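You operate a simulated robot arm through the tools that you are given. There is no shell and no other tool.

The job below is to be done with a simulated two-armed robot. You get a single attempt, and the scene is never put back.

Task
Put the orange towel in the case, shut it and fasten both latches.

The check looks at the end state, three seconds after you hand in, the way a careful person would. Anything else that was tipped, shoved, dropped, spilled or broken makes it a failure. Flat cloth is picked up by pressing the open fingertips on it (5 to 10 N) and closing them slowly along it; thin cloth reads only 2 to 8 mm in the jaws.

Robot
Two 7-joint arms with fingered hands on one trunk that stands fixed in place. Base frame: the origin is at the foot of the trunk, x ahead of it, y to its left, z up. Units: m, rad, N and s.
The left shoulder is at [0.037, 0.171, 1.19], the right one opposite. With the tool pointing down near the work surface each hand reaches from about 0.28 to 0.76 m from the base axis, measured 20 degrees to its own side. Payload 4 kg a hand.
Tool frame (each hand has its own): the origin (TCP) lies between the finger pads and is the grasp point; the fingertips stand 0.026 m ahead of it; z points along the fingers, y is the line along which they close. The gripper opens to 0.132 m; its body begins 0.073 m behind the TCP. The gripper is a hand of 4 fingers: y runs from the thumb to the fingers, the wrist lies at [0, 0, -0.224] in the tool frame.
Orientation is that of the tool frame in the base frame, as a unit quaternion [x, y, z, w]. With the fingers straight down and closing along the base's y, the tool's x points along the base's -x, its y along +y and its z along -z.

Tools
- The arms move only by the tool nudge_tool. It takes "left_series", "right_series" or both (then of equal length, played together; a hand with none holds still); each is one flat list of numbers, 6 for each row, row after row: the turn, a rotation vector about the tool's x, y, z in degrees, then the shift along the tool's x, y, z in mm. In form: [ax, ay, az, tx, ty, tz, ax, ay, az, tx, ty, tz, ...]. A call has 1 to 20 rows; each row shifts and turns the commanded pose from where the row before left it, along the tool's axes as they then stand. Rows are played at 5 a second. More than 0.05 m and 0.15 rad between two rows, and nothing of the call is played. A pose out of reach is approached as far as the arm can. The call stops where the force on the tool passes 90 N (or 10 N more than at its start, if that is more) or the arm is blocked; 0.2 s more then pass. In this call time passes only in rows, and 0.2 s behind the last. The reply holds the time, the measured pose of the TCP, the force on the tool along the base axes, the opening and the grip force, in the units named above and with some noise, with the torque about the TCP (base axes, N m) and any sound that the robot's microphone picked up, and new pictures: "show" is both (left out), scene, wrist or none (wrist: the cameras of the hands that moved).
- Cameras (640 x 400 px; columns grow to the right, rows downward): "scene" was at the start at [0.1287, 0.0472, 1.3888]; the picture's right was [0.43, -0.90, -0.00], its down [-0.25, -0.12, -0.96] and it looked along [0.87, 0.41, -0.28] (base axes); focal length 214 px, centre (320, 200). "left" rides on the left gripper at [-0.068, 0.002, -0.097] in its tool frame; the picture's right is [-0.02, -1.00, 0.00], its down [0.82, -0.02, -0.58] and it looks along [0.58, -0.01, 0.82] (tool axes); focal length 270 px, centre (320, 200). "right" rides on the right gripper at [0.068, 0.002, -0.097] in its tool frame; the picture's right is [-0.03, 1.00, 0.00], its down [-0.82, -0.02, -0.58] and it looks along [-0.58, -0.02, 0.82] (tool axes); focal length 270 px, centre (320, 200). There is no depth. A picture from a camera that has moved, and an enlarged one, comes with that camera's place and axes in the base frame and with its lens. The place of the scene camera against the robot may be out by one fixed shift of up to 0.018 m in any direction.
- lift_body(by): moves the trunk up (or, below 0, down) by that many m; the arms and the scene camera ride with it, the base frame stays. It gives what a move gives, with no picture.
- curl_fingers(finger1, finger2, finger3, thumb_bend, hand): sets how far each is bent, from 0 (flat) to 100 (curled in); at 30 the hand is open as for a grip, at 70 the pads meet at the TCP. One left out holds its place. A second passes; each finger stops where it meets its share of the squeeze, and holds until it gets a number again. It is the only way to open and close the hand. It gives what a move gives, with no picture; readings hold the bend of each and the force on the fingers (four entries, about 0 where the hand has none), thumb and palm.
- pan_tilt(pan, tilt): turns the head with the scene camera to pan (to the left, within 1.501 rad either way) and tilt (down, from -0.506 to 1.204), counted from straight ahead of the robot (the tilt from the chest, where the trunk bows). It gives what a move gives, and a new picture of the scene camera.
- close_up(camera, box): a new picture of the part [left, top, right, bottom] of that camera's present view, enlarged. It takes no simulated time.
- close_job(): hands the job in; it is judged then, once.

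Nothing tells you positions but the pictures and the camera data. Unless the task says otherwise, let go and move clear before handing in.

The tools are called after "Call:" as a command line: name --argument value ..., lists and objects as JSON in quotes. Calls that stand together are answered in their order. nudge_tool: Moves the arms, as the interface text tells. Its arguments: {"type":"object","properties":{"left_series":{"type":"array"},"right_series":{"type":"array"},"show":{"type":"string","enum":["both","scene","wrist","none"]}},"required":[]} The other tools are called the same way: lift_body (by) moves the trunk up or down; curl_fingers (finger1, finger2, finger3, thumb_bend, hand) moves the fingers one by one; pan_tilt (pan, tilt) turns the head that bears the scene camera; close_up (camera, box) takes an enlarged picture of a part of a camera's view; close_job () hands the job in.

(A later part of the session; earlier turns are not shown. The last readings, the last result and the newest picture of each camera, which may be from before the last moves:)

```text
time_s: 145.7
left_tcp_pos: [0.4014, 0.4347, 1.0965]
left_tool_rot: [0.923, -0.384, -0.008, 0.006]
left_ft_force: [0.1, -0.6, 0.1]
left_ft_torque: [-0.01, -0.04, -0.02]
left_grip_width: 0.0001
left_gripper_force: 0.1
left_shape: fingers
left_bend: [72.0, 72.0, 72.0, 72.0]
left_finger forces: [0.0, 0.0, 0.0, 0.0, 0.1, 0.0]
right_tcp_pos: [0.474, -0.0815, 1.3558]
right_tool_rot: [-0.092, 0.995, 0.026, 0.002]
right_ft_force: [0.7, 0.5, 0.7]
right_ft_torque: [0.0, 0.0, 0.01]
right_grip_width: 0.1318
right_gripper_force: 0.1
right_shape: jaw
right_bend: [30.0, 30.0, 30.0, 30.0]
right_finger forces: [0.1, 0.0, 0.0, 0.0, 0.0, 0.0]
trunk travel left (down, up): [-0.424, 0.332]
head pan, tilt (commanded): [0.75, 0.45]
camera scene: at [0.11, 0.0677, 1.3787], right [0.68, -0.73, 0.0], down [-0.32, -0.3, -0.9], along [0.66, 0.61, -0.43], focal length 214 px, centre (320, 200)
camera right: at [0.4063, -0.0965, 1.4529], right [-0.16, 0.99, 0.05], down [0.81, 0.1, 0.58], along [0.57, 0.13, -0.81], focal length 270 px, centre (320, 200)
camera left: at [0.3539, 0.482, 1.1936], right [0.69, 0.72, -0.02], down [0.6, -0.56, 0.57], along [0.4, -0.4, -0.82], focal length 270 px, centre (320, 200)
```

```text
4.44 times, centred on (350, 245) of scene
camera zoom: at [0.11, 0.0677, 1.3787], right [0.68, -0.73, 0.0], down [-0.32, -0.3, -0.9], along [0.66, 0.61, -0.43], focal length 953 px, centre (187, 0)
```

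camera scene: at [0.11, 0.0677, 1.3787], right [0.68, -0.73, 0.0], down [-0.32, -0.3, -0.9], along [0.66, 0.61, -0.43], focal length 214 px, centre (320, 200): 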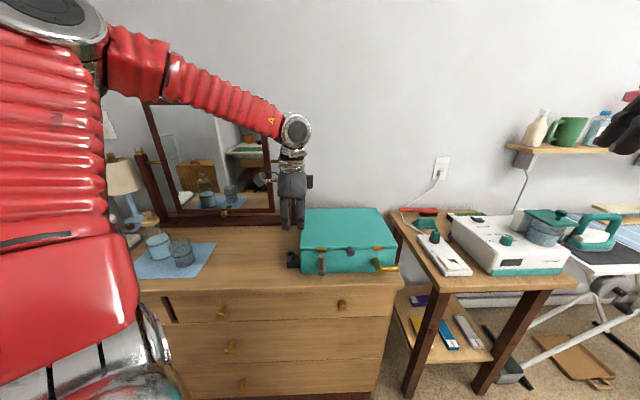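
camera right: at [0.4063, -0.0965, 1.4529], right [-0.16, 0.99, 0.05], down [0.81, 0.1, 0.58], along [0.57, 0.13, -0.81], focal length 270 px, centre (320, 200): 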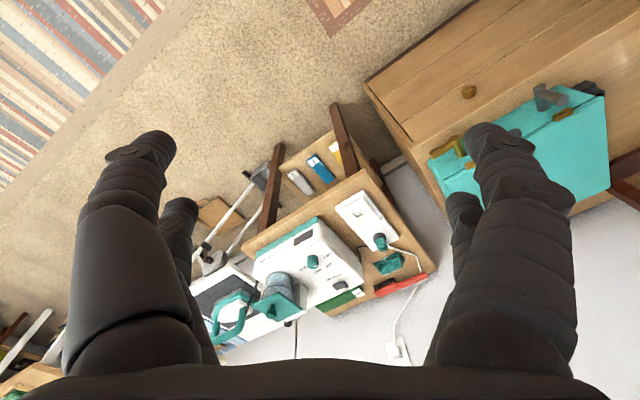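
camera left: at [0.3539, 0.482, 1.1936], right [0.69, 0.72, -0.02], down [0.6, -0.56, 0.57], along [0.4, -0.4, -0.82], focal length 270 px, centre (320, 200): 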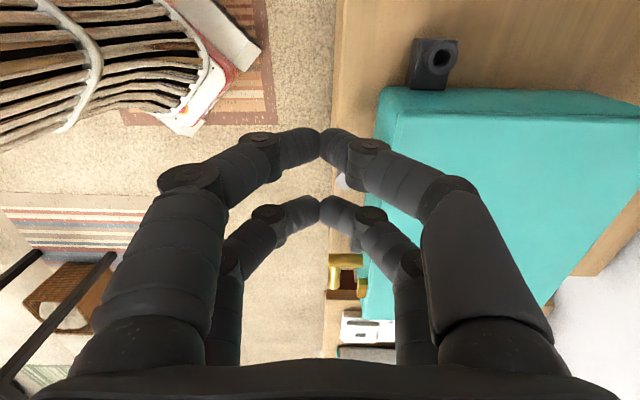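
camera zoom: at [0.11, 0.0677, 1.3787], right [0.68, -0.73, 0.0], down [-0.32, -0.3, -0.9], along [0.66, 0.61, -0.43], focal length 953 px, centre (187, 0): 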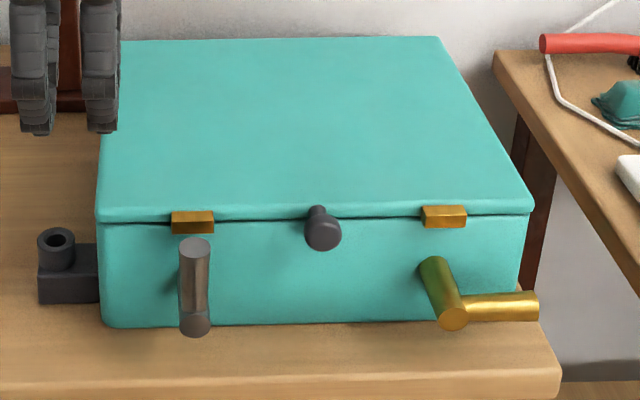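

Left latch is upright and stays. Moving the left hand across to the right latch at a safe height and leaning it back 45 degrees as before.

Call:
curl_fingers --hand "left" --finger1 58 --finger2 52 --finger3 52 --thumb_bend 58

Call:
nudge_tool --left_series '[0, 0, 0, 39, 2.5, 0, 0, 0, 0, 39, 2.5, 0, 0, 0, 0, 39, 2.5, 0, 0, 0, 0, 39, 2.5, 0, 0, 0, 0, 39, 2.5, 0, 0, 0, 0, 39, 2.5, 0, 0, 0, 0, 39, 2.5, 0, 0, 0, 0, 39, 2.5, 0, 7.4, 0, 0, 0, 0, 0, 7.4, 0, 0, 0, 0, 0, 7.4, 0, 0, 0, 0, 0, 7.4, 0, 0, 0, 0, 0, 7.4, 0, 0, 0, 0, 0, 7.4, 0, 0, 0, 0, 0]' --show "both"

```text
time_s: 146.7
left_tcp_pos: [0.4027, 0.4363, 1.0947]
left_tool_rot: [0.924, -0.383, -0.009, 0.007]
left_ft_force: [-0.2, 0.1, 0.3]
left_ft_torque: [-0.03, 0.0, 0.0]
left_grip_width: 0.0418
left_gripper_force: 0.3
left_shape: fingers
left_bend: [57.0, 52.0, 52.0, 57.0]
left_finger forces: [0.1, 0.0, 0.0, 0.0, 0.1, 0.1]
right_tcp_pos: [0.4743, -0.0787, 1.355]
right_tool_rot: [-0.093, 0.995, 0.027, 0.002]
right_ft_force: [-0.3, 0.3, -1.2]
right_ft_torque: [-0.01, -0.02, 0.03]
right_grip_width: 0.1321
right_gripper_force: 0.1
right_shape: jaw
right_bend: [30.0, 30.0, 30.0, 30.0]
right_finger forces: [0.0, 0.0, 0.1, 0.0, 0.0, 0.0]
trunk travel left (down, up): [-0.424, 0.332]
head pan, tilt (commanded): [0.75, 0.45]
```

```text
time_s: 149.7
left_tcp_pos: [0.5819, 0.2287, 1.0894]
left_tool_rot: [0.857, -0.359, 0.139, -0.343]
left_ft_force: [0.1, 0.8, -0.2]
left_ft_torque: [0.03, 0.0, 0.04]
left_grip_width: 0.0421
left_gripper_force: 0.1
left_shape: fingers
left_bend: [57.0, 52.0, 52.0, 57.0]
left_finger forces: [0.0, 0.1, 0.0, 0.1, 0.0, 0.0]
left hand out of reach, approached as far as the arm can: row 8, 13, 14
right_tcp_pos: [0.4763, -0.0795, 1.3571]
right_tool_rot: [-0.093, 0.995, 0.025, 0.002]
right_ft_force: [-0.1, -0.6, 0.6]
right_ft_torque: [-0.01, 0.03, 0.01]
right_grip_width: 0.1321
right_gripper_force: 0.1
right_shape: jaw
right_bend: [30.0, 30.0, 30.0, 30.0]
right_finger forces: [0.0, 0.0, 0.0, 0.0, 0.1, 0.1]
trunk travel left (down, up): [-0.424, 0.332]
head pan, tilt (commanded): [0.75, 0.45]
camera scene: at [0.1112, 0.0696, 1.3785], right [0.68, -0.73, 0.0], down [-0.32, -0.3, -0.9], along [0.66, 0.61, -0.44], focal length 214 px, centre (320, 200)
camera left: at [0.4842, 0.2283, 1.1592], right [0.5, 0.53, 0.69], down [0.31, -0.85, 0.43], along [0.81, 0.0, -0.59], focal length 270 px, centre (320, 200)
```

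scene: 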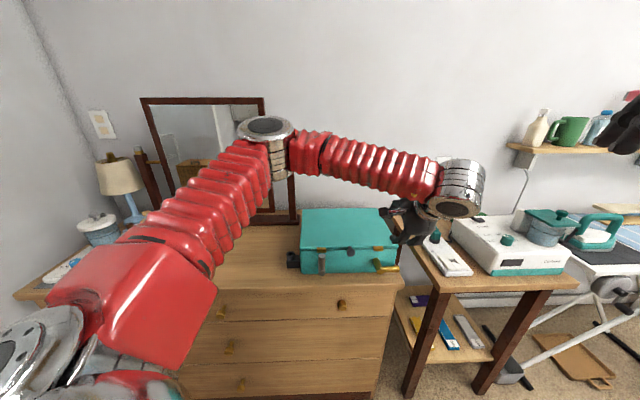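
left: 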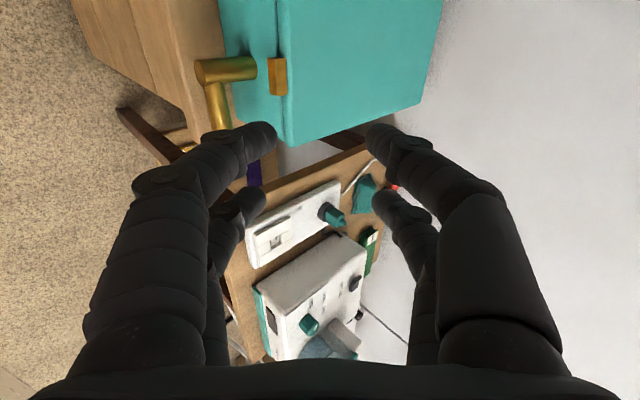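

This wrist orientation is at its limit over here. I'll come back to the middle, point the hand down and turn it half a turn about the vertical, which should suit the right side better.

Call:
nudge_tool --left_series '[-7.4, 0, 0, -20, 0, 0, -7.4, 0, 0, -20, 0, 0, -7.4, 0, 0, -20, 0, 0, -7.4, 0, 0, -20, 0, 0, -7.4, 0, 0, -20, 0, 0, -7.4, 0, 0, -20, 0, 0, 0, 0, 8.4, 0, 0, 0, 0, 0, 8.4, 0, 0, 0, 0, 0, 8.4, 0, 0, 0, 0, 0, 8.4, 0, 0, 0, 0, 0, 8.4, 0, 0, 0, 0, 0, 8.4, 0, 0, 0, 0, 0, 8.4, 0, 0, 0, 0, 0, 8.4, 0, 0, 0, 0, 0, 8.4, 0, 0, 0, 0, 0, 8.4, 0, 0, 0, 0, 0, 8.4, 0, 0, 0, 0, 0, 8.4, 0, 0, 0]' --show "none"

Call:
nudge_tool --left_series '[0, 0, 8.4, 0, 0, 0, 0, 0, 8.4, 0, 0, 0, 0, 0, 8.4, 0, 0, 0, 0, 0, 8.4, 0, 0, 0, 0, 0, 8.4, 0, 0, 0, 0, 0, 8.4, 0, 0, 0, 0, 0, 8.4, 0, 0, 0, 0, 0, 8.4, 0, 0, 0, 0, 0, 8.4, 0, 0, 0]' --show "both"

```text
time_s: 153.5
left_tcp_pos: [0.4957, 0.3124, 1.0903]
left_tool_rot: [-0.291, 0.957, 0.0, -0.011]
left_ft_force: [-0.1, 0.2, -0.4]
left_ft_torque: [-0.04, 0.0, -0.01]
left_grip_width: 0.0421
left_gripper_force: 0.0
left_shape: fingers
left_bend: [57.0, 52.0, 52.0, 57.0]
left_finger forces: [0.0, 0.0, 0.1, 0.0, 0.0, 0.0]
right_tcp_pos: [0.4752, -0.0791, 1.3564]
right_tool_rot: [-0.092, 0.995, 0.025, 0.003]
right_ft_force: [0.8, -0.4, -0.4]
right_ft_torque: [0.01, 0.0, -0.01]
right_grip_width: 0.1317
right_gripper_force: 0.0
right_shape: jaw
right_bend: [30.0, 30.0, 30.0, 30.0]
right_finger forces: [0.1, 0.1, 0.1, 0.0, 0.0, 0.1]
trunk travel left (down, up): [-0.424, 0.332]
head pan, tilt (commanded): [0.75, 0.45]
```

```text
time_s: 155.5
left_tcp_pos: [0.4967, 0.3126, 1.0901]
left_tool_rot: [0.356, 0.934, -0.007, -0.008]
left_ft_force: [-0.4, 0.3, -0.4]
left_ft_torque: [-0.01, 0.0, 0.0]
left_grip_width: 0.042
left_gripper_force: 0.0
left_shape: fingers
left_bend: [57.0, 52.0, 52.0, 57.0]
left_finger forces: [0.0, 0.0, 0.0, 0.0, 0.0, 0.1]
right_tcp_pos: [0.4755, -0.0784, 1.3563]
right_tool_rot: [-0.093, 0.995, 0.025, 0.002]
right_ft_force: [0.5, -0.1, 0.0]
right_ft_torque: [0.04, -0.03, -0.01]
right_grip_width: 0.1321
right_gripper_force: 0.0
right_shape: jaw
right_bend: [30.0, 30.0, 30.0, 30.0]
right_finger forces: [0.0, 0.0, 0.0, 0.1, 0.0, 0.0]
trunk travel left (down, up): [-0.424, 0.332]
head pan, tilt (commanded): [0.75, 0.45]
camera scene: at [0.111, 0.0696, 1.3785], right [0.68, -0.73, 0.0], down [-0.32, -0.3, -0.9], along [0.66, 0.61, -0.44], focal length 214 px, centre (320, 200)
camera left: at [0.5491, 0.2689, 1.1865], right [-0.65, -0.76, 0.02], down [-0.61, 0.53, 0.59], along [-0.46, 0.37, -0.81], focal length 270 px, centre (320, 200)
```

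scene: 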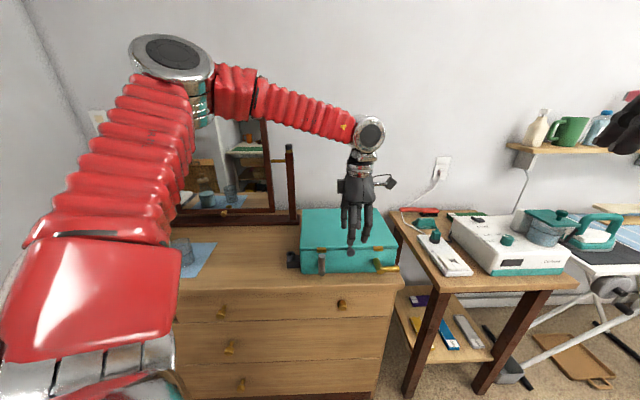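
left: 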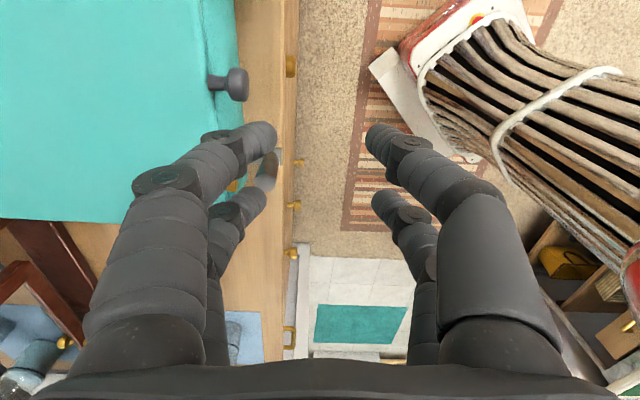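

Now the hand is turned the other way round. Moving it across to the right latch and leaning it back.

Call:
curl_fingers --hand "left" --finger1 52 --finger2 58 --finger3 58 --thumb_bend 52

Call:
nudge_tool --left_series '[0, 0, 3.2, -40, 0, 0, 0, 0, 0, -40, -2, 0, 0, 0, 0, -40, -2, 0, 0, 0, 0, -39, -2, 0, -7.4, 0, 0, 0, 0, 0, -7.4, 0, 0, 0, 0, 0, -7.4, 0, 0, 0, 0, 0, -7.4, 0, 0, 0, 0, 0, -7.4, 0, 0, 0, 0, 0, -7.4, 0, 0, 0, 0, 0]' --show "both"

```text
time_s: 156.5
left_tcp_pos: [0.4962, 0.312, 1.0902]
left_tool_rot: [0.355, 0.935, -0.007, -0.008]
left_ft_force: [-0.3, 0.1, 0.2]
left_ft_torque: [0.01, 0.03, -0.01]
left_grip_width: 0.0582
left_gripper_force: 0.1
left_shape: fingers
left_bend: [52.0, 57.0, 57.0, 52.0]
left_finger forces: [0.1, 0.0, 0.1, 0.0, 0.0, 0.0]
right_tcp_pos: [0.4748, -0.0777, 1.356]
right_tool_rot: [-0.093, 0.995, 0.025, 0.002]
right_ft_force: [1.0, -0.2, 0.0]
right_ft_torque: [-0.02, 0.05, -0.03]
right_grip_width: 0.1318
right_gripper_force: 0.1
right_shape: jaw
right_bend: [30.0, 30.0, 30.0, 30.0]
right_finger forces: [0.0, 0.1, 0.0, 0.0, 0.0, 0.1]
trunk travel left (down, up): [-0.424, 0.332]
head pan, tilt (commanded): [0.75, 0.45]
```

```text
time_s: 158.7
left_tcp_pos: [0.5797, 0.2288, 1.0894]
left_tool_rot: [0.356, 0.858, 0.343, 0.137]
left_ft_force: [0.0, 0.5, 0.3]
left_ft_torque: [0.03, -0.03, -0.03]
left_grip_width: 0.0588
left_gripper_force: 0.0
left_shape: fingers
left_bend: [52.0, 57.0, 57.0, 52.0]
left_finger forces: [0.0, 0.0, 0.1, 0.0, 0.0, 0.1]
left hand out of reach, approached as far as the arm can: row 4, 9, 10
right_tcp_pos: [0.4754, -0.0782, 1.3546]
right_tool_rot: [-0.094, 0.995, 0.025, 0.002]
right_ft_force: [-0.5, 0.0, -0.6]
right_ft_torque: [0.03, 0.01, 0.01]
right_grip_width: 0.1322
right_gripper_force: 0.1
right_shape: jaw
right_bend: [30.0, 30.0, 30.0, 30.0]
right_finger forces: [0.0, 0.0, 0.1, 0.0, 0.0, 0.1]
trunk travel left (down, up): [-0.424, 0.332]
head pan, tilt (commanded): [0.75, 0.45]
camera scene: at [0.1113, 0.0696, 1.3785], right [0.68, -0.73, 0.0], down [-0.32, -0.3, -0.9], along [0.66, 0.61, -0.44], focal length 214 px, centre (320, 200)
camera left: at [0.5824, 0.1338, 1.1608], right [-0.5, -0.53, -0.69], down [-0.87, 0.28, 0.41], along [-0.03, 0.8, -0.6], focal length 270 px, centre (320, 200)
```

scene: 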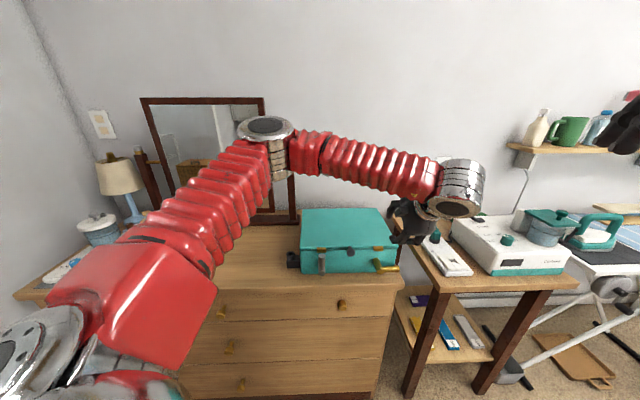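
left: 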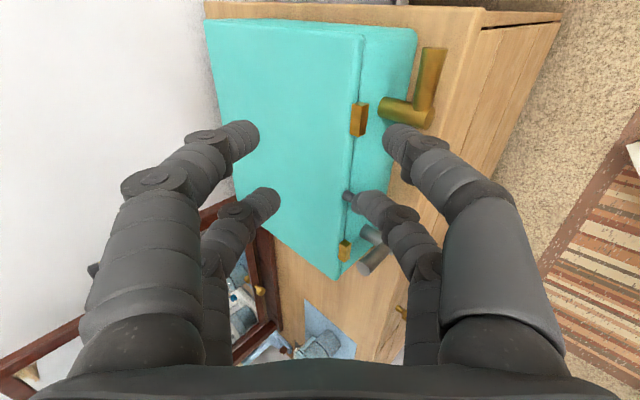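

Reach seems limited at this height; I'll see whether it eases lower down, keeping well in front of the latch.

Call:
nudge_tool --left_series '[0, 0, 0, 0, -20, 10, 0, 0, 0, 0, -25, 15, 0, 0, 0, 0, -25, 15, 0, 0, 0, -15, 0, 0, 0, 0, 0, -15, 0, 0]' --show "none"

Call:
close_up --camera "left" --box '[180, 0, 500, 240]'

Call:
close_up --camera "scene" --box '[300, 180, 440, 300]'

```text
time_s: 159.9
left_tcp_pos: [0.5641, 0.2366, 1.0258]
left_tool_rot: [0.356, 0.859, 0.342, 0.137]
left_ft_force: [0.3, 0.0, 0.5]
left_ft_torque: [0.0, 0.01, 0.01]
left_grip_width: 0.0587
left_gripper_force: 0.0
left_shape: fingers
left_bend: [52.0, 57.0, 57.0, 52.0]
left_finger forces: [0.1, 0.0, 0.0, 0.0, 0.0, 0.0]
left hand out of reach, approached as far as the arm can: row 1, 2, 3, 4, 5
right_tcp_pos: [0.4744, -0.0789, 1.3565]
right_tool_rot: [-0.093, 0.995, 0.026, 0.003]
right_ft_force: [-0.1, -0.3, -0.9]
right_ft_torque: [0.01, 0.0, 0.0]
right_grip_width: 0.1321
right_gripper_force: 0.0
right_shape: jaw
right_bend: [30.0, 30.0, 30.0, 30.0]
right_finger forces: [0.0, 0.0, 0.0, 0.0, 0.0, 0.1]
trunk travel left (down, up): [-0.424, 0.332]
head pan, tilt (commanded): [0.75, 0.45]
```

```text
1.67 times, centred on (340, 120) of left
camera zoom: at [0.5651, 0.142, 1.0961], right [-0.5, -0.53, -0.69], down [-0.87, 0.28, 0.41], along [-0.03, 0.8, -0.6], focal length 450 px, centre (287, 333)
```

zoom: 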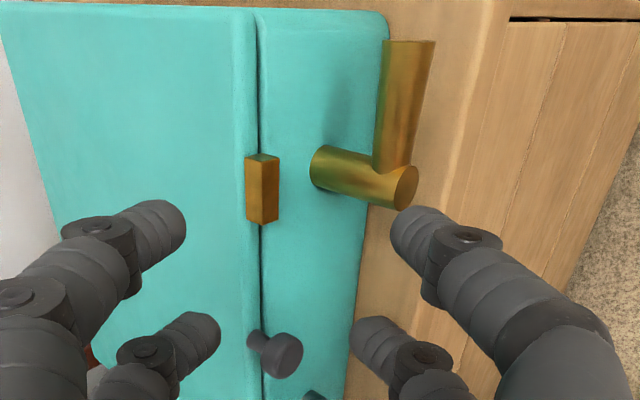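

```text
3.33 times, centred on (370, 240) of scene
camera zoom: at [0.111, 0.0696, 1.3785], right [0.68, -0.73, 0.0], down [-0.32, -0.3, -0.9], along [0.66, 0.61, -0.44], focal length 715 px, centre (153, 67)
```

zoom: 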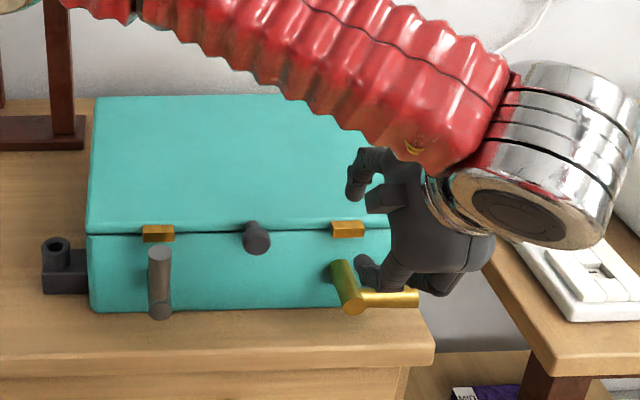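

I'll straighten the hand to point down, which bends the wrist less here, and test the reach lower.

Call:
nudge_tool --left_series '[0, 0, 0, 0, 10, -30, 7.4, 0, 0, 0, 0, 0, 7.4, 0, 0, 0, 0, 0, 7.4, 0, 0, 0, 0, 0, 7.4, 0, 0, 0, 0, 0, 3.4, 0, 0, 0, 0, 0, 0, 0, 0, -10, 0, 20, 0, 0, 0, -10, 0, 20]' --show "none"

Call:
nudge_tool --left_series '[0, 0, 0, -15, 0, 0, 0, 0, 0, -15, 0, 0, 0, 0, 0, -15, 0, 0]' --show "both"

```text
time_s: 161.7
left_tcp_pos: [0.5763, 0.2177, 1.0147]
left_tool_rot: [0.379, 0.921, 0.085, 0.029]
left_ft_force: [-0.5, -0.5, 0.4]
left_ft_torque: [-0.04, 0.04, 0.0]
left_grip_width: 0.0586
left_gripper_force: 0.0
left_shape: fingers
left_bend: [52.0, 57.0, 57.0, 52.0]
left_finger forces: [0.0, 0.1, 0.0, 0.1, 0.0, 0.0]
right_tcp_pos: [0.4758, -0.0791, 1.3571]
right_tool_rot: [-0.093, 0.995, 0.027, 0.002]
right_ft_force: [0.8, -0.8, -0.1]
right_ft_torque: [0.03, 0.02, -0.01]
right_grip_width: 0.1322
right_gripper_force: 0.1
right_shape: jaw
right_bend: [30.0, 30.0, 30.0, 30.0]
right_finger forces: [0.0, 0.1, 0.0, 0.0, 0.0, 0.0]
trunk travel left (down, up): [-0.424, 0.332]
head pan, tilt (commanded): [0.75, 0.45]
```

```text
time_s: 162.5
left_tcp_pos: [0.5846, 0.2094, 1.016]
left_tool_rot: [0.38, 0.921, 0.085, 0.031]
left_ft_force: [0.2, -0.2, 0.3]
left_ft_torque: [-0.01, -0.03, 0.03]
left_grip_width: 0.0585
left_gripper_force: 0.0
left_shape: fingers
left_bend: [52.0, 57.0, 57.0, 52.0]
left_finger forces: [0.0, 0.0, 0.0, 0.0, 0.0, 0.0]
left hand out of reach, approached as far as the arm can: row 1, 2, 3
right_tcp_pos: [0.4763, -0.0788, 1.3558]
right_tool_rot: [-0.093, 0.995, 0.025, 0.002]
right_ft_force: [0.0, 0.8, -0.8]
right_ft_torque: [0.0, 0.02, -0.01]
right_grip_width: 0.1321
right_gripper_force: 0.0
right_shape: jaw
right_bend: [30.0, 30.0, 30.0, 30.0]
right_finger forces: [0.1, 0.0, 0.0, 0.1, 0.1, 0.0]
trunk travel left (down, up): [-0.424, 0.332]
head pan, tilt (commanded): [0.75, 0.45]
camera scene: at [0.1117, 0.0696, 1.3784], right [0.68, -0.73, 0.0], down [-0.32, -0.3, -0.9], along [0.66, 0.61, -0.44], focal length 214 px, centre (320, 200)
camera left: at [0.6214, 0.1496, 1.1109], right [-0.68, -0.72, -0.18], down [-0.66, 0.48, 0.57], along [-0.32, 0.5, -0.8], focal length 270 px, centre (320, 200)
```

scene: 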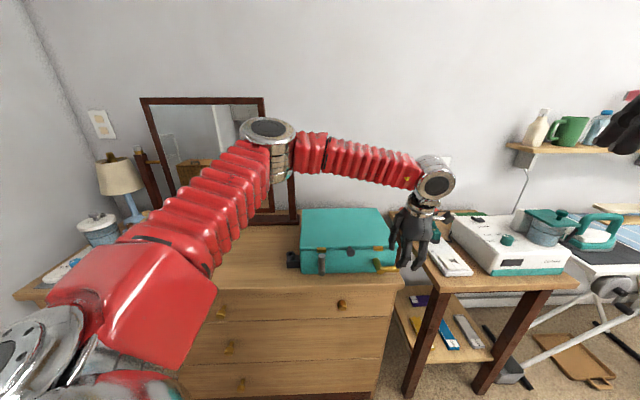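
left: 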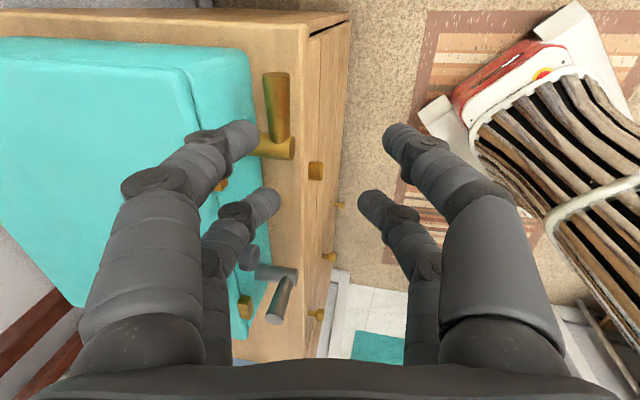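

The lever needs very little force, so a single straight finger is enough: I'll come from the front with finger 1 extended flat toward the case, slide it under the right lever and lift. Moving back and down in front of the dresser first.

Call:
curl_fingers --hand "left" --finger1 10 --finger2 70 --finger3 70 --thumb_bend 60

Call:
nudge_tool --left_series '[8, 0, 0, 5, -30, 0, 0, 0, 0, 5, -35, 0, 0, 0, 0, 6, -35, 0, 0, 0, 0, 0, 0, 35, 0, 0, 0, 0, 0, 35, 0, 0, 0, 0, 0, 35]' --show "both"

Call:
close_up --camera "scene" --box '[300, 200, 460, 340]'

```text
time_s: 163.5
left_tcp_pos: [0.584, 0.2098, 1.0168]
left_tool_rot: [0.379, 0.921, 0.085, 0.03]
left_ft_force: [0.9, 0.8, 0.3]
left_ft_torque: [0.02, -0.05, 0.01]
left_grip_width: 0.1043
left_gripper_force: 0.0
left_shape: fingers
left_bend: [10.0, 70.0, 70.0, 60.0]
left_finger forces: [0.0, 0.0, 0.0, 0.0, 0.0, 0.1]
right_tcp_pos: [0.4749, -0.0782, 1.3577]
right_tool_rot: [-0.093, 0.995, 0.026, 0.002]
right_ft_force: [0.0, -0.4, -0.2]
right_ft_torque: [-0.01, 0.03, 0.0]
right_grip_width: 0.132
right_gripper_force: 0.1
right_shape: jaw
right_bend: [30.0, 30.0, 30.0, 30.0]
right_finger forces: [0.1, 0.0, 0.0, 0.1, 0.0, 0.0]
trunk travel left (down, up): [-0.424, 0.332]
head pan, tilt (commanded): [0.75, 0.45]
```

```text
time_s: 164.9
left_tcp_pos: [0.4903, 0.1746, 0.912]
left_tool_rot: [0.38, 0.925, 0.019, 0.003]
left_ft_force: [0.1, 0.0, -0.2]
left_ft_torque: [0.0, 0.03, 0.01]
left_grip_width: 0.1041
left_gripper_force: 0.0
left_shape: fingers
left_bend: [10.0, 70.0, 70.0, 60.0]
left_finger forces: [0.0, 0.1, 0.1, 0.1, 0.0, 0.1]
left hand out of reach, approached as far as the arm can: row 5, 6
right_tcp_pos: [0.4757, -0.0791, 1.3555]
right_tool_rot: [-0.094, 0.995, 0.026, 0.001]
right_ft_force: [-0.2, 0.1, 0.4]
right_ft_torque: [0.02, -0.01, 0.0]
right_grip_width: 0.132
right_gripper_force: 0.0
right_shape: jaw
right_bend: [30.0, 30.0, 30.0, 30.0]
right_finger forces: [0.0, 0.0, 0.1, 0.0, 0.1, 0.0]
trunk travel left (down, up): [-0.424, 0.332]
head pan, tilt (commanded): [0.75, 0.45]
camera scene: at [0.1116, 0.0699, 1.3784], right [0.68, -0.73, 0.0], down [-0.32, -0.3, -0.9], along [0.66, 0.61, -0.44], focal length 214 px, centre (320, 200)
camera left: at [0.5383, 0.124, 1.0089], right [-0.69, -0.73, -0.04], down [-0.61, 0.54, 0.58], along [-0.4, 0.42, -0.81], focal length 270 px, centre (320, 200)
```

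scene: 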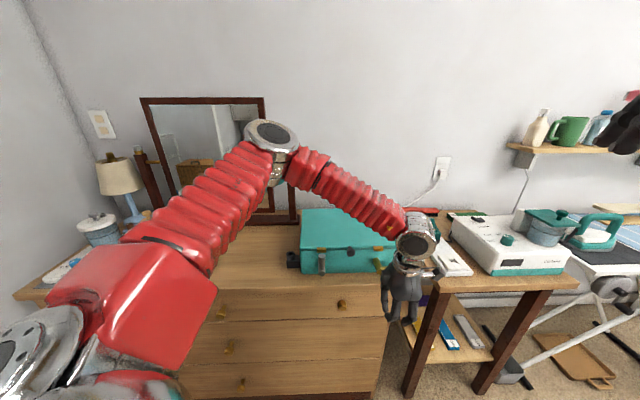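
left: 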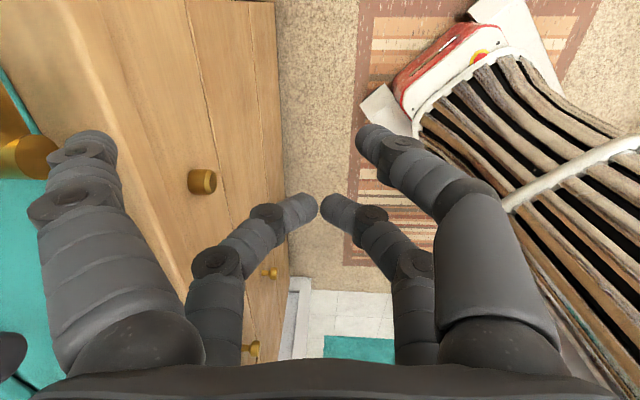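

```text
2.86 times, centred on (380, 270) of scene
camera zoom: at [0.1116, 0.0699, 1.3784], right [0.68, -0.73, 0.0], down [-0.32, -0.3, -0.9], along [0.66, 0.61, -0.44], focal length 613 px, centre (149, 0)
```

zoom: 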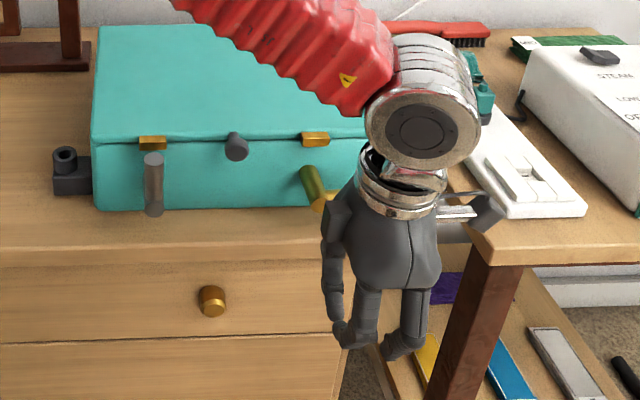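

Finger 1 points forward toward the latch. I'll flatten it fully, lower with the trunk (a pure vertical move), then slide forward under the lever.

Call:
curl_fingers --hand "left" --finger1 0

Call:
lift_body --by -0.035

Call:
close_up --camera "left" --box '[0, 40, 320, 260]'

Call:
close_up --camera "scene" --box '[330, 200, 450, 300]'

```text
time_s: 165.9
left_tcp_pos: [0.4911, 0.1753, 0.9133]
left_tool_rot: [0.38, 0.925, 0.02, 0.003]
left_ft_force: [-0.5, -0.4, -0.1]
left_ft_torque: [0.0, 0.02, 0.01]
left_grip_width: 0.1144
left_gripper_force: 0.0
left_shape: fingers
left_bend: [0.0, 70.0, 70.0, 60.0]
left_finger forces: [0.0, 0.1, 0.0, 0.0, 0.0, 0.0]
right_tcp_pos: [0.4766, -0.0784, 1.3546]
right_tool_rot: [-0.094, 0.995, 0.026, 0.002]
right_ft_force: [-0.3, -0.2, -0.9]
right_ft_torque: [0.03, 0.0, -0.02]
right_grip_width: 0.1318
right_gripper_force: 0.1
right_shape: jaw
right_bend: [30.0, 30.0, 30.0, 30.0]
right_finger forces: [0.0, 0.0, 0.0, 0.0, 0.1, 0.1]
trunk travel left (down, up): [-0.424, 0.332]
head pan, tilt (commanded): [0.75, 0.45]
```

```text
time_s: 166.7
left_tcp_pos: [0.4905, 0.1741, 0.8794]
left_tool_rot: [0.38, 0.925, 0.021, 0.004]
left_ft_force: [-1.5, -0.4, 1.5]
left_ft_torque: [0.01, 0.0, -0.01]
left_grip_width: 0.1141
left_gripper_force: 0.1
left_shape: fingers
left_bend: [0.0, 70.0, 70.0, 60.0]
left_finger forces: [0.0, 0.0, 0.1, 0.0, 0.0, 0.0]
right_tcp_pos: [0.4729, -0.0737, 1.3187]
right_tool_rot: [-0.094, 0.995, 0.025, 0.002]
right_ft_force: [0.6, 0.3, -0.1]
right_ft_torque: [-0.01, -0.03, -0.03]
right_grip_width: 0.1319
right_gripper_force: 0.0
right_shape: jaw
right_bend: [30.0, 30.0, 30.0, 30.0]
right_finger forces: [0.0, 0.0, 0.0, 0.1, 0.0, 0.0]
trunk travel left (down, up): [-0.389, 0.367]
head pan, tilt (commanded): [0.75, 0.45]
```

```text
1.82 times, centred on (160, 150) of left
camera zoom: at [0.5379, 0.1234, 0.976], right [-0.69, -0.73, -0.04], down [-0.61, 0.54, 0.58], along [-0.4, 0.43, -0.81], focal length 491 px, centre (611, 291)
```

zoom: 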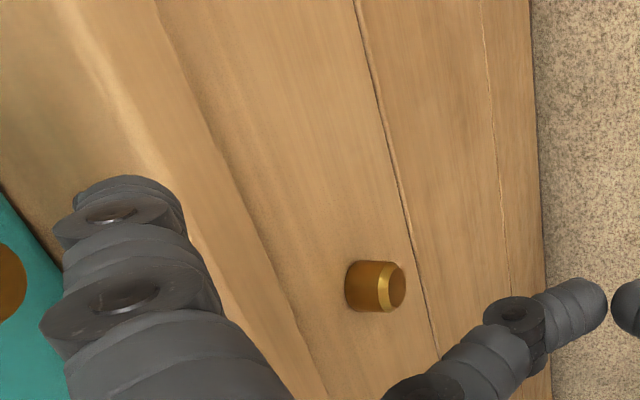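

```text
4.00 times, centred on (390, 250) of scene
camera zoom: at [0.1181, 0.0695, 1.3433], right [0.68, -0.73, 0.0], down [-0.32, -0.3, -0.9], along [0.66, 0.61, -0.44], focal length 858 px, centre (40, 0)
```

zoom: 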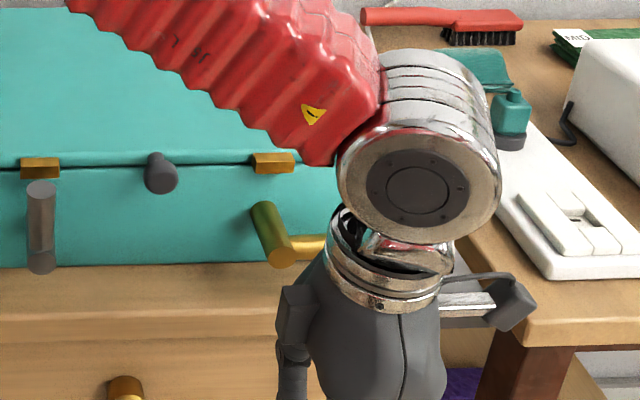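

Call:
lift_body --by -0.005

Call:
nudge_tool --left_series '[0, 0, 0, -14, 0, 0, 0, 0, 0, -13, 0, 0, 0, 0, 0, 0, 12, 0, 0, 0, 0, 0, 12, 0]' --show "both"

Call:
close_up --camera "left" --box '[0, 0, 320, 220]'

```text
time_s: 167.3
left_tcp_pos: [0.4916, 0.1731, 0.8748]
left_tool_rot: [0.38, 0.925, 0.021, 0.002]
left_ft_force: [0.1, -1.2, -0.4]
left_ft_torque: [-0.01, -0.02, 0.01]
left_grip_width: 0.114
left_gripper_force: 0.1
left_shape: fingers
left_bend: [0.0, 70.0, 70.0, 60.0]
left_finger forces: [0.0, 0.0, 0.0, 0.1, 0.1, 0.0]
right_tcp_pos: [0.4739, -0.0741, 1.3139]
right_tool_rot: [-0.093, 0.995, 0.026, 0.002]
right_ft_force: [-0.1, -0.2, 1.3]
right_ft_torque: [0.01, 0.0, 0.03]
right_grip_width: 0.1319
right_gripper_force: 0.0
right_shape: jaw
right_bend: [30.0, 30.0, 30.0, 30.0]
right_finger forces: [0.0, 0.0, 0.0, 0.0, 0.1, 0.1]
trunk travel left (down, up): [-0.384, 0.372]
head pan, tilt (commanded): [0.75, 0.45]
```

```text
time_s: 168.3
left_tcp_pos: [0.5189, 0.1828, 0.8811]
left_tool_rot: [0.381, 0.924, 0.021, 0.003]
left_ft_force: [0.4, -1.0, 0.5]
left_ft_torque: [0.0, 0.03, -0.01]
left_grip_width: 0.1143
left_gripper_force: 0.1
left_shape: fingers
left_bend: [0.0, 70.0, 70.0, 60.0]
left_finger forces: [0.1, 0.0, 0.1, 0.1, 0.0, 0.0]
left hand out of reach, approached as far as the arm can: row 1, 2
right_tcp_pos: [0.4748, -0.0738, 1.3139]
right_tool_rot: [-0.093, 0.995, 0.025, 0.002]
right_ft_force: [0.0, 0.6, -0.2]
right_ft_torque: [0.0, -0.01, 0.0]
right_grip_width: 0.1322
right_gripper_force: 0.2
right_shape: jaw
right_bend: [30.0, 30.0, 30.0, 30.0]
right_finger forces: [0.0, 0.0, 0.0, 0.0, 0.0, 0.1]
trunk travel left (down, up): [-0.384, 0.372]
head pan, tilt (commanded): [0.75, 0.45]
camera scene: at [0.12, 0.0696, 1.3381], right [0.68, -0.73, 0.0], down [-0.32, -0.3, -0.9], along [0.66, 0.61, -0.44], focal length 214 px, centre (320, 200)
camera left: at [0.5655, 0.1333, 0.9774], right [-0.69, -0.73, -0.04], down [-0.61, 0.54, 0.58], along [-0.4, 0.43, -0.81], focal length 270 px, centre (320, 200)
```

scene: 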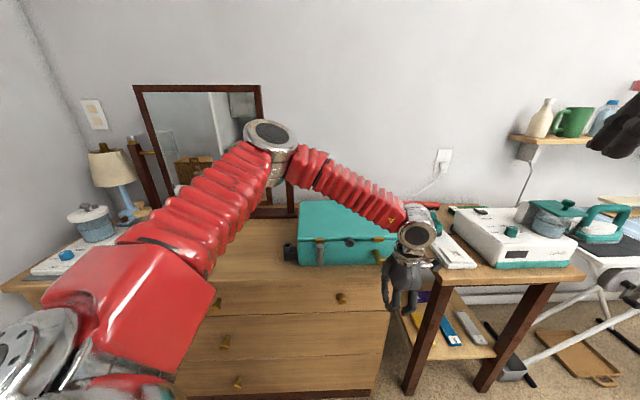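
left: 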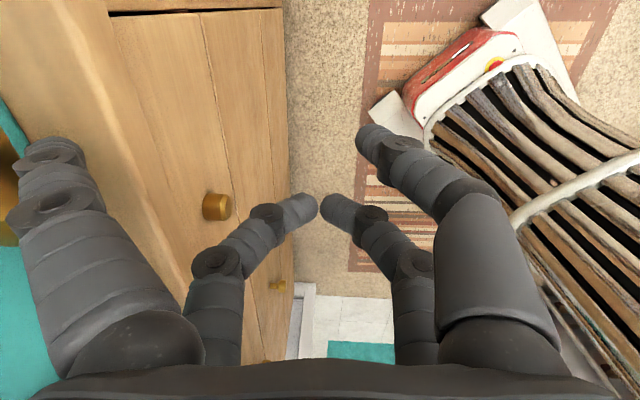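

```text
1.82 times, centred on (160, 110) of left
camera zoom: at [0.5655, 0.1333, 0.9774], right [-0.69, -0.73, -0.04], down [-0.61, 0.54, 0.58], along [-0.4, 0.43, -0.81], focal length 491 px, centre (611, 364)
```

zoom: 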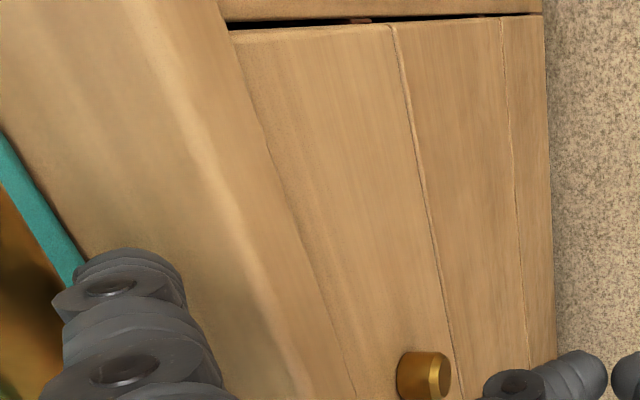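

Finger 1 is now just in front of and below the lever. A few millimetres further forward, then I'll lift with the trunk.

Call:
nudge_tool --left_series '[0, 0, 0, 0, 6, 1.5, 0, 0, 0, 0, 5, 0]' --show "none"

Call:
lift_body --by 0.012

Call:
close_up --camera "scene" --box '[340, 200, 440, 290]'

Call:
close_up --camera "left" --box '[0, 60, 240, 260]'

```text
time_s: 168.9
left_tcp_pos: [0.5268, 0.1917, 0.8807]
left_tool_rot: [0.381, 0.924, 0.02, 0.003]
left_ft_force: [-3.2, -3.6, -1.4]
left_ft_torque: [-0.06, 0.06, -0.05]
left_grip_width: 0.1084
left_gripper_force: 1.7
left_shape: fingers
left_bend: [6.0, 70.0, 70.0, 60.0]
left_finger forces: [4.1, 0.0, 0.0, 0.0, 0.0, 0.0]
right_tcp_pos: [0.4743, -0.0738, 1.3132]
right_tool_rot: [-0.094, 0.995, 0.026, 0.002]
right_ft_force: [0.8, -0.7, -0.4]
right_ft_torque: [-0.01, 0.01, 0.02]
right_grip_width: 0.132
right_gripper_force: 0.2
right_shape: jaw
right_bend: [30.0, 30.0, 30.0, 30.0]
right_finger forces: [0.0, 0.0, 0.0, 0.0, 0.1, 0.1]
trunk travel left (down, up): [-0.384, 0.372]
head pan, tilt (commanded): [0.75, 0.45]
```

```text
time_s: 169.5
left_tcp_pos: [0.5273, 0.1925, 0.893]
left_tool_rot: [0.38, 0.925, 0.021, 0.003]
left_ft_force: [-1.0, -3.3, -1.6]
left_ft_torque: [-0.06, 0.16, -0.16]
left_grip_width: 0.1085
left_gripper_force: 1.4
left_shape: fingers
left_bend: [6.0, 70.0, 70.0, 60.0]
left_finger forces: [2.8, 0.1, 0.1, 0.1, 0.0, 0.0]
right_tcp_pos: [0.475, -0.0744, 1.3237]
right_tool_rot: [-0.094, 0.995, 0.026, 0.001]
right_ft_force: [0.6, -0.4, 0.8]
right_ft_torque: [0.01, 0.01, -0.03]
right_grip_width: 0.132
right_gripper_force: 0.1
right_shape: jaw
right_bend: [30.0, 30.0, 30.0, 30.0]
right_finger forces: [0.1, 0.0, 0.0, 0.0, 0.1, 0.1]
trunk travel left (down, up): [-0.396, 0.36]
head pan, tilt (commanded): [0.75, 0.45]
```

```text
4.44 times, centred on (390, 245) of scene
camera zoom: at [0.1178, 0.0694, 1.3502], right [0.68, -0.73, 0.0], down [-0.32, -0.3, -0.9], along [0.66, 0.61, -0.44], focal length 953 px, centre (9, 0)
```

zoom: 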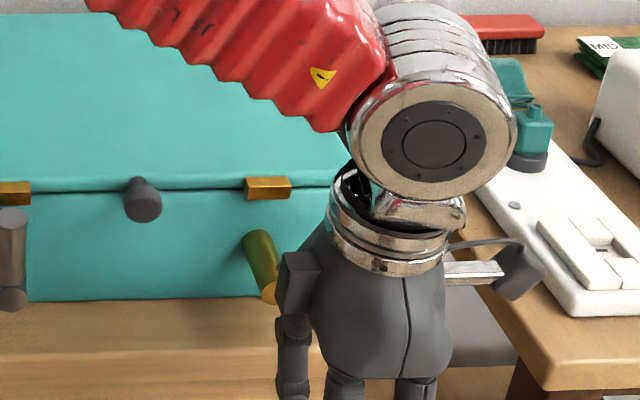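

```text
2.00 times, centred on (120, 160) of left
camera zoom: at [0.5748, 0.1422, 0.9886], right [-0.69, -0.73, -0.04], down [-0.61, 0.54, 0.58], along [-0.4, 0.43, -0.81], focal length 541 px, centre (720, 280)
```

zoom: 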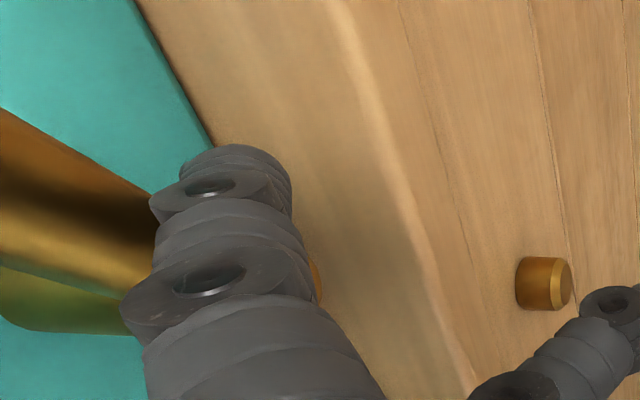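

The wrist view shows the gold lever already swinging up with finger 1. Lifting further.

Call:
lift_body --by 0.02

Call:
close_up --camera "left" --box '[0, 60, 240, 260]'

Call:
close_up --camera "scene" --box '[340, 200, 440, 290]'

```text
time_s: 170.1
left_tcp_pos: [0.529, 0.1935, 0.9117]
left_tool_rot: [0.38, 0.925, 0.02, 0.004]
left_ft_force: [-0.7, -0.3, -0.3]
left_ft_torque: [0.02, 0.01, -0.04]
left_grip_width: 0.114
left_gripper_force: 0.8
left_shape: fingers
left_bend: [1.0, 70.0, 70.0, 60.0]
left_finger forces: [0.3, 0.0, 0.1, 0.0, 0.1, 0.0]
right_tcp_pos: [0.4758, -0.0734, 1.3444]
right_tool_rot: [-0.093, 0.995, 0.026, 0.001]
right_ft_force: [0.2, -0.4, -0.1]
right_ft_torque: [0.0, -0.02, 0.02]
right_grip_width: 0.1317
right_gripper_force: 0.0
right_shape: jaw
right_bend: [30.0, 30.0, 30.0, 30.0]
right_finger forces: [0.0, 0.1, 0.0, 0.0, 0.0, 0.1]
trunk travel left (down, up): [-0.416, 0.34]
head pan, tilt (commanded): [0.75, 0.45]
```

```text
2.00 times, centred on (120, 160) of left
camera zoom: at [0.5747, 0.1429, 1.0088], right [-0.69, -0.73, -0.04], down [-0.61, 0.54, 0.58], along [-0.4, 0.42, -0.81], focal length 541 px, centre (720, 280)
```

zoom: 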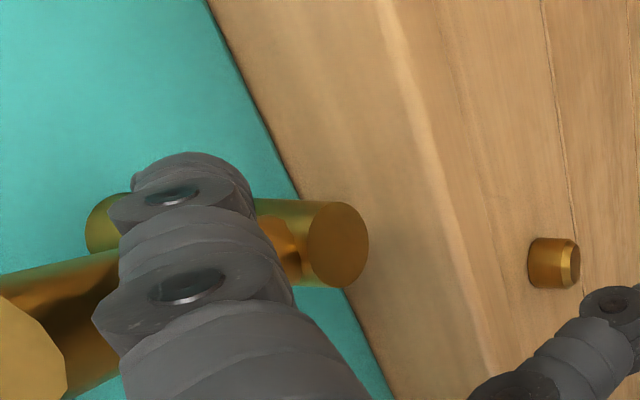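

```text
4.44 times, centred on (390, 245) of scene
camera zoom: at [0.1136, 0.0695, 1.3704], right [0.68, -0.73, 0.0], down [-0.32, -0.3, -0.9], along [0.66, 0.61, -0.44], focal length 953 px, centre (9, 0)
```

zoom: 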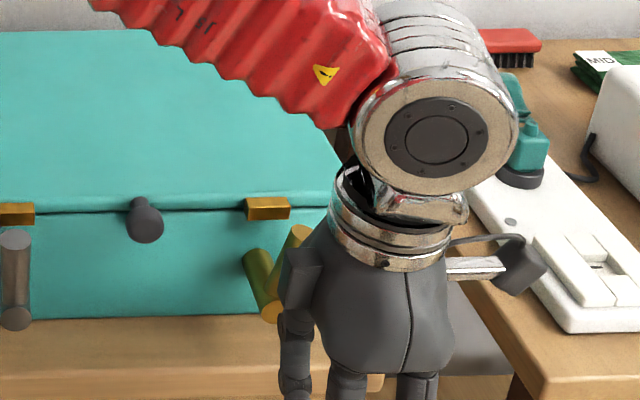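

The gold lever is up at about 65 degrees. Raising a bit more, then pushing it left to upright.

Call:
lift_body --by 0.02

Call:
nudge_tool --left_series '[0, 0, 0, 4, 0, 0, 0, 0, 0, 4, 0, 0]' --show "none"

Call:
close_up --camera "left" --box '[0, 60, 240, 260]'

Call:
close_up --camera "scene" --box '[340, 200, 440, 290]'

```text
time_s: 170.8
left_tcp_pos: [0.5257, 0.1944, 0.9351]
left_tool_rot: [0.379, 0.925, 0.02, 0.007]
left_ft_force: [-0.3, 0.2, -0.3]
left_ft_torque: [-0.03, 0.01, -0.02]
left_grip_width: 0.1139
left_gripper_force: 0.1
left_shape: fingers
left_bend: [0.0, 70.0, 70.0, 60.0]
left_finger forces: [0.1, 0.1, 0.0, 0.0, 0.0, 0.0]
right_tcp_pos: [0.4753, -0.0745, 1.3649]
right_tool_rot: [-0.094, 0.995, 0.025, 0.0]
right_ft_force: [1.2, -0.3, 0.9]
right_ft_torque: [0.01, 0.03, 0.01]
right_grip_width: 0.1317
right_gripper_force: 0.1
right_shape: jaw
right_bend: [30.0, 30.0, 30.0, 30.0]
right_finger forces: [0.0, 0.1, 0.0, 0.0, 0.0, 0.0]
trunk travel left (down, up): [-0.436, 0.32]
head pan, tilt (commanded): [0.75, 0.45]
```

```text
time_s: 171.4
left_tcp_pos: [0.5207, 0.1995, 0.9358]
left_tool_rot: [0.382, 0.924, 0.021, 0.008]
left_ft_force: [1.8, -3.6, 1.2]
left_ft_torque: [0.07, -0.09, -0.44]
left_grip_width: 0.1145
left_gripper_force: 1.6
left_shape: fingers
left_bend: [0.0, 70.0, 70.0, 60.0]
left_finger forces: [4.1, 0.0, 0.1, 0.1, 0.0, 0.0]
right_tcp_pos: [0.4736, -0.0743, 1.3642]
right_tool_rot: [-0.093, 0.995, 0.025, 0.001]
right_ft_force: [0.0, 0.2, -0.2]
right_ft_torque: [-0.03, 0.03, 0.01]
right_grip_width: 0.1321
right_gripper_force: 0.0
right_shape: jaw
right_bend: [30.0, 30.0, 30.0, 30.0]
right_finger forces: [0.1, 0.0, 0.0, 0.0, 0.0, 0.0]
trunk travel left (down, up): [-0.436, 0.32]
head pan, tilt (commanded): [0.75, 0.45]
```

```text
2.00 times, centred on (120, 160) of left
camera zoom: at [0.5677, 0.1489, 1.0323], right [-0.69, -0.73, -0.04], down [-0.61, 0.54, 0.58], along [-0.4, 0.42, -0.82], focal length 541 px, centre (720, 280)
```

zoom: 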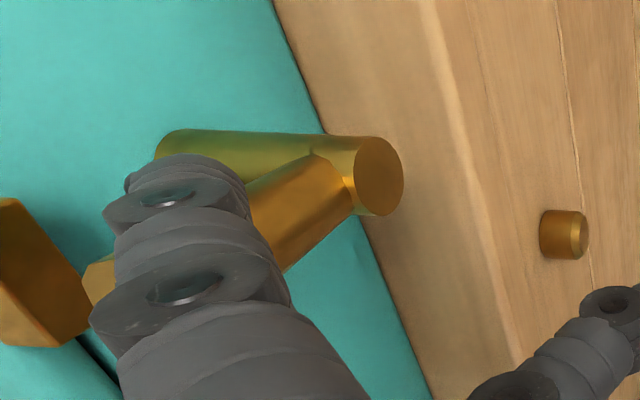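

```text
4.44 times, centred on (390, 245) of scene
camera zoom: at [0.1092, 0.069, 1.3906], right [0.68, -0.73, 0.0], down [-0.32, -0.3, -0.9], along [0.66, 0.61, -0.44], focal length 953 px, centre (9, 0)
```

zoom: 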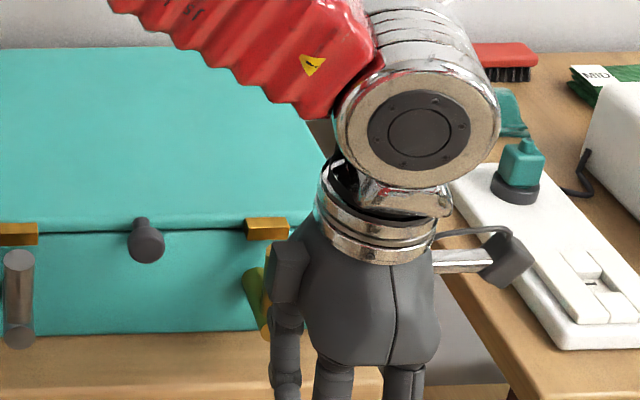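

The gold lever looks upright now with the push force rising. One more small push to confirm the stop.

Call:
nudge_tool --left_series '[0, 0, 0, 2.5, 0, 0, 0, 0, 0, 0, 0, 0]' --show "none"

Call:
nudge_tool --left_series '[0, 0, 0, 2.5, 0, 0, 0, 0, 0, 0, 0, 0]' --show "none"

Call:
close_up --camera "left" --box '[0, 60, 240, 260]'

```text
time_s: 172.0
left_tcp_pos: [0.5201, 0.1989, 0.9358]
left_tool_rot: [0.382, 0.924, 0.021, 0.007]
left_ft_force: [9.0, -10.3, 1.5]
left_ft_torque: [0.15, -0.05, -1.48]
left_grip_width: 0.1151
left_gripper_force: 6.8
left_shape: fingers
left_bend: [0.0, 70.0, 70.0, 60.0]
left_finger forces: [13.5, 0.1, 0.1, 0.1, 0.0, 0.0]
right_tcp_pos: [0.475, -0.0759, 1.365]
right_tool_rot: [-0.094, 0.995, 0.026, 0.001]
right_ft_force: [-0.4, -1.0, -0.3]
right_ft_torque: [0.02, -0.02, -0.06]
right_grip_width: 0.1316
right_gripper_force: 0.1
right_shape: jaw
right_bend: [30.0, 30.0, 30.0, 30.0]
right_finger forces: [0.0, 0.0, 0.0, 0.0, 0.0, 0.0]
trunk travel left (down, up): [-0.436, 0.32]
head pan, tilt (commanded): [0.75, 0.45]
```

```text
time_s: 172.6
left_tcp_pos: [0.5216, 0.2001, 0.9365]
left_tool_rot: [0.382, 0.924, 0.021, 0.009]
left_ft_force: [20.4, -18.0, -0.8]
left_ft_torque: [0.01, 0.22, -2.87]
left_grip_width: 0.1145
left_gripper_force: 13.1
left_shape: fingers
left_bend: [0.0, 70.0, 70.0, 60.0]
left_finger forces: [26.3, 0.0, 0.1, 0.0, 0.0, 0.0]
right_tcp_pos: [0.4772, -0.0765, 1.3641]
right_tool_rot: [-0.093, 0.995, 0.026, 0.001]
right_ft_force: [-1.4, -0.2, 0.4]
right_ft_torque: [-0.03, 0.02, 0.01]
right_grip_width: 0.1319
right_gripper_force: 0.0
right_shape: jaw
right_bend: [30.0, 30.0, 30.0, 30.0]
right_finger forces: [0.0, 0.1, 0.1, 0.0, 0.0, 0.0]
trunk travel left (down, up): [-0.436, 0.32]
head pan, tilt (commanded): [0.75, 0.45]
```

```text
2.00 times, centred on (120, 160) of left
camera zoom: at [0.5655, 0.15, 1.0328], right [-0.69, -0.72, -0.04], down [-0.61, 0.55, 0.58], along [-0.39, 0.42, -0.82], focal length 541 px, centre (720, 280)
```

zoom: 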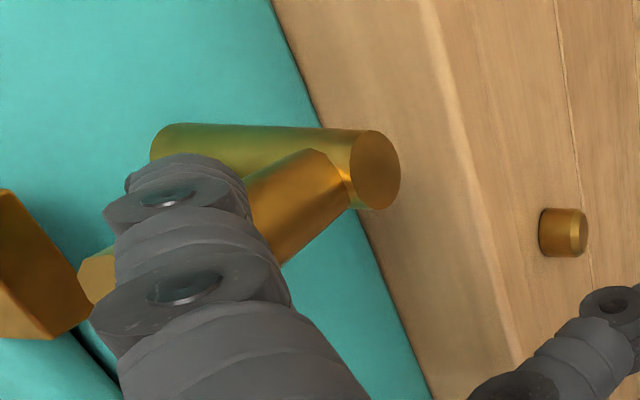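

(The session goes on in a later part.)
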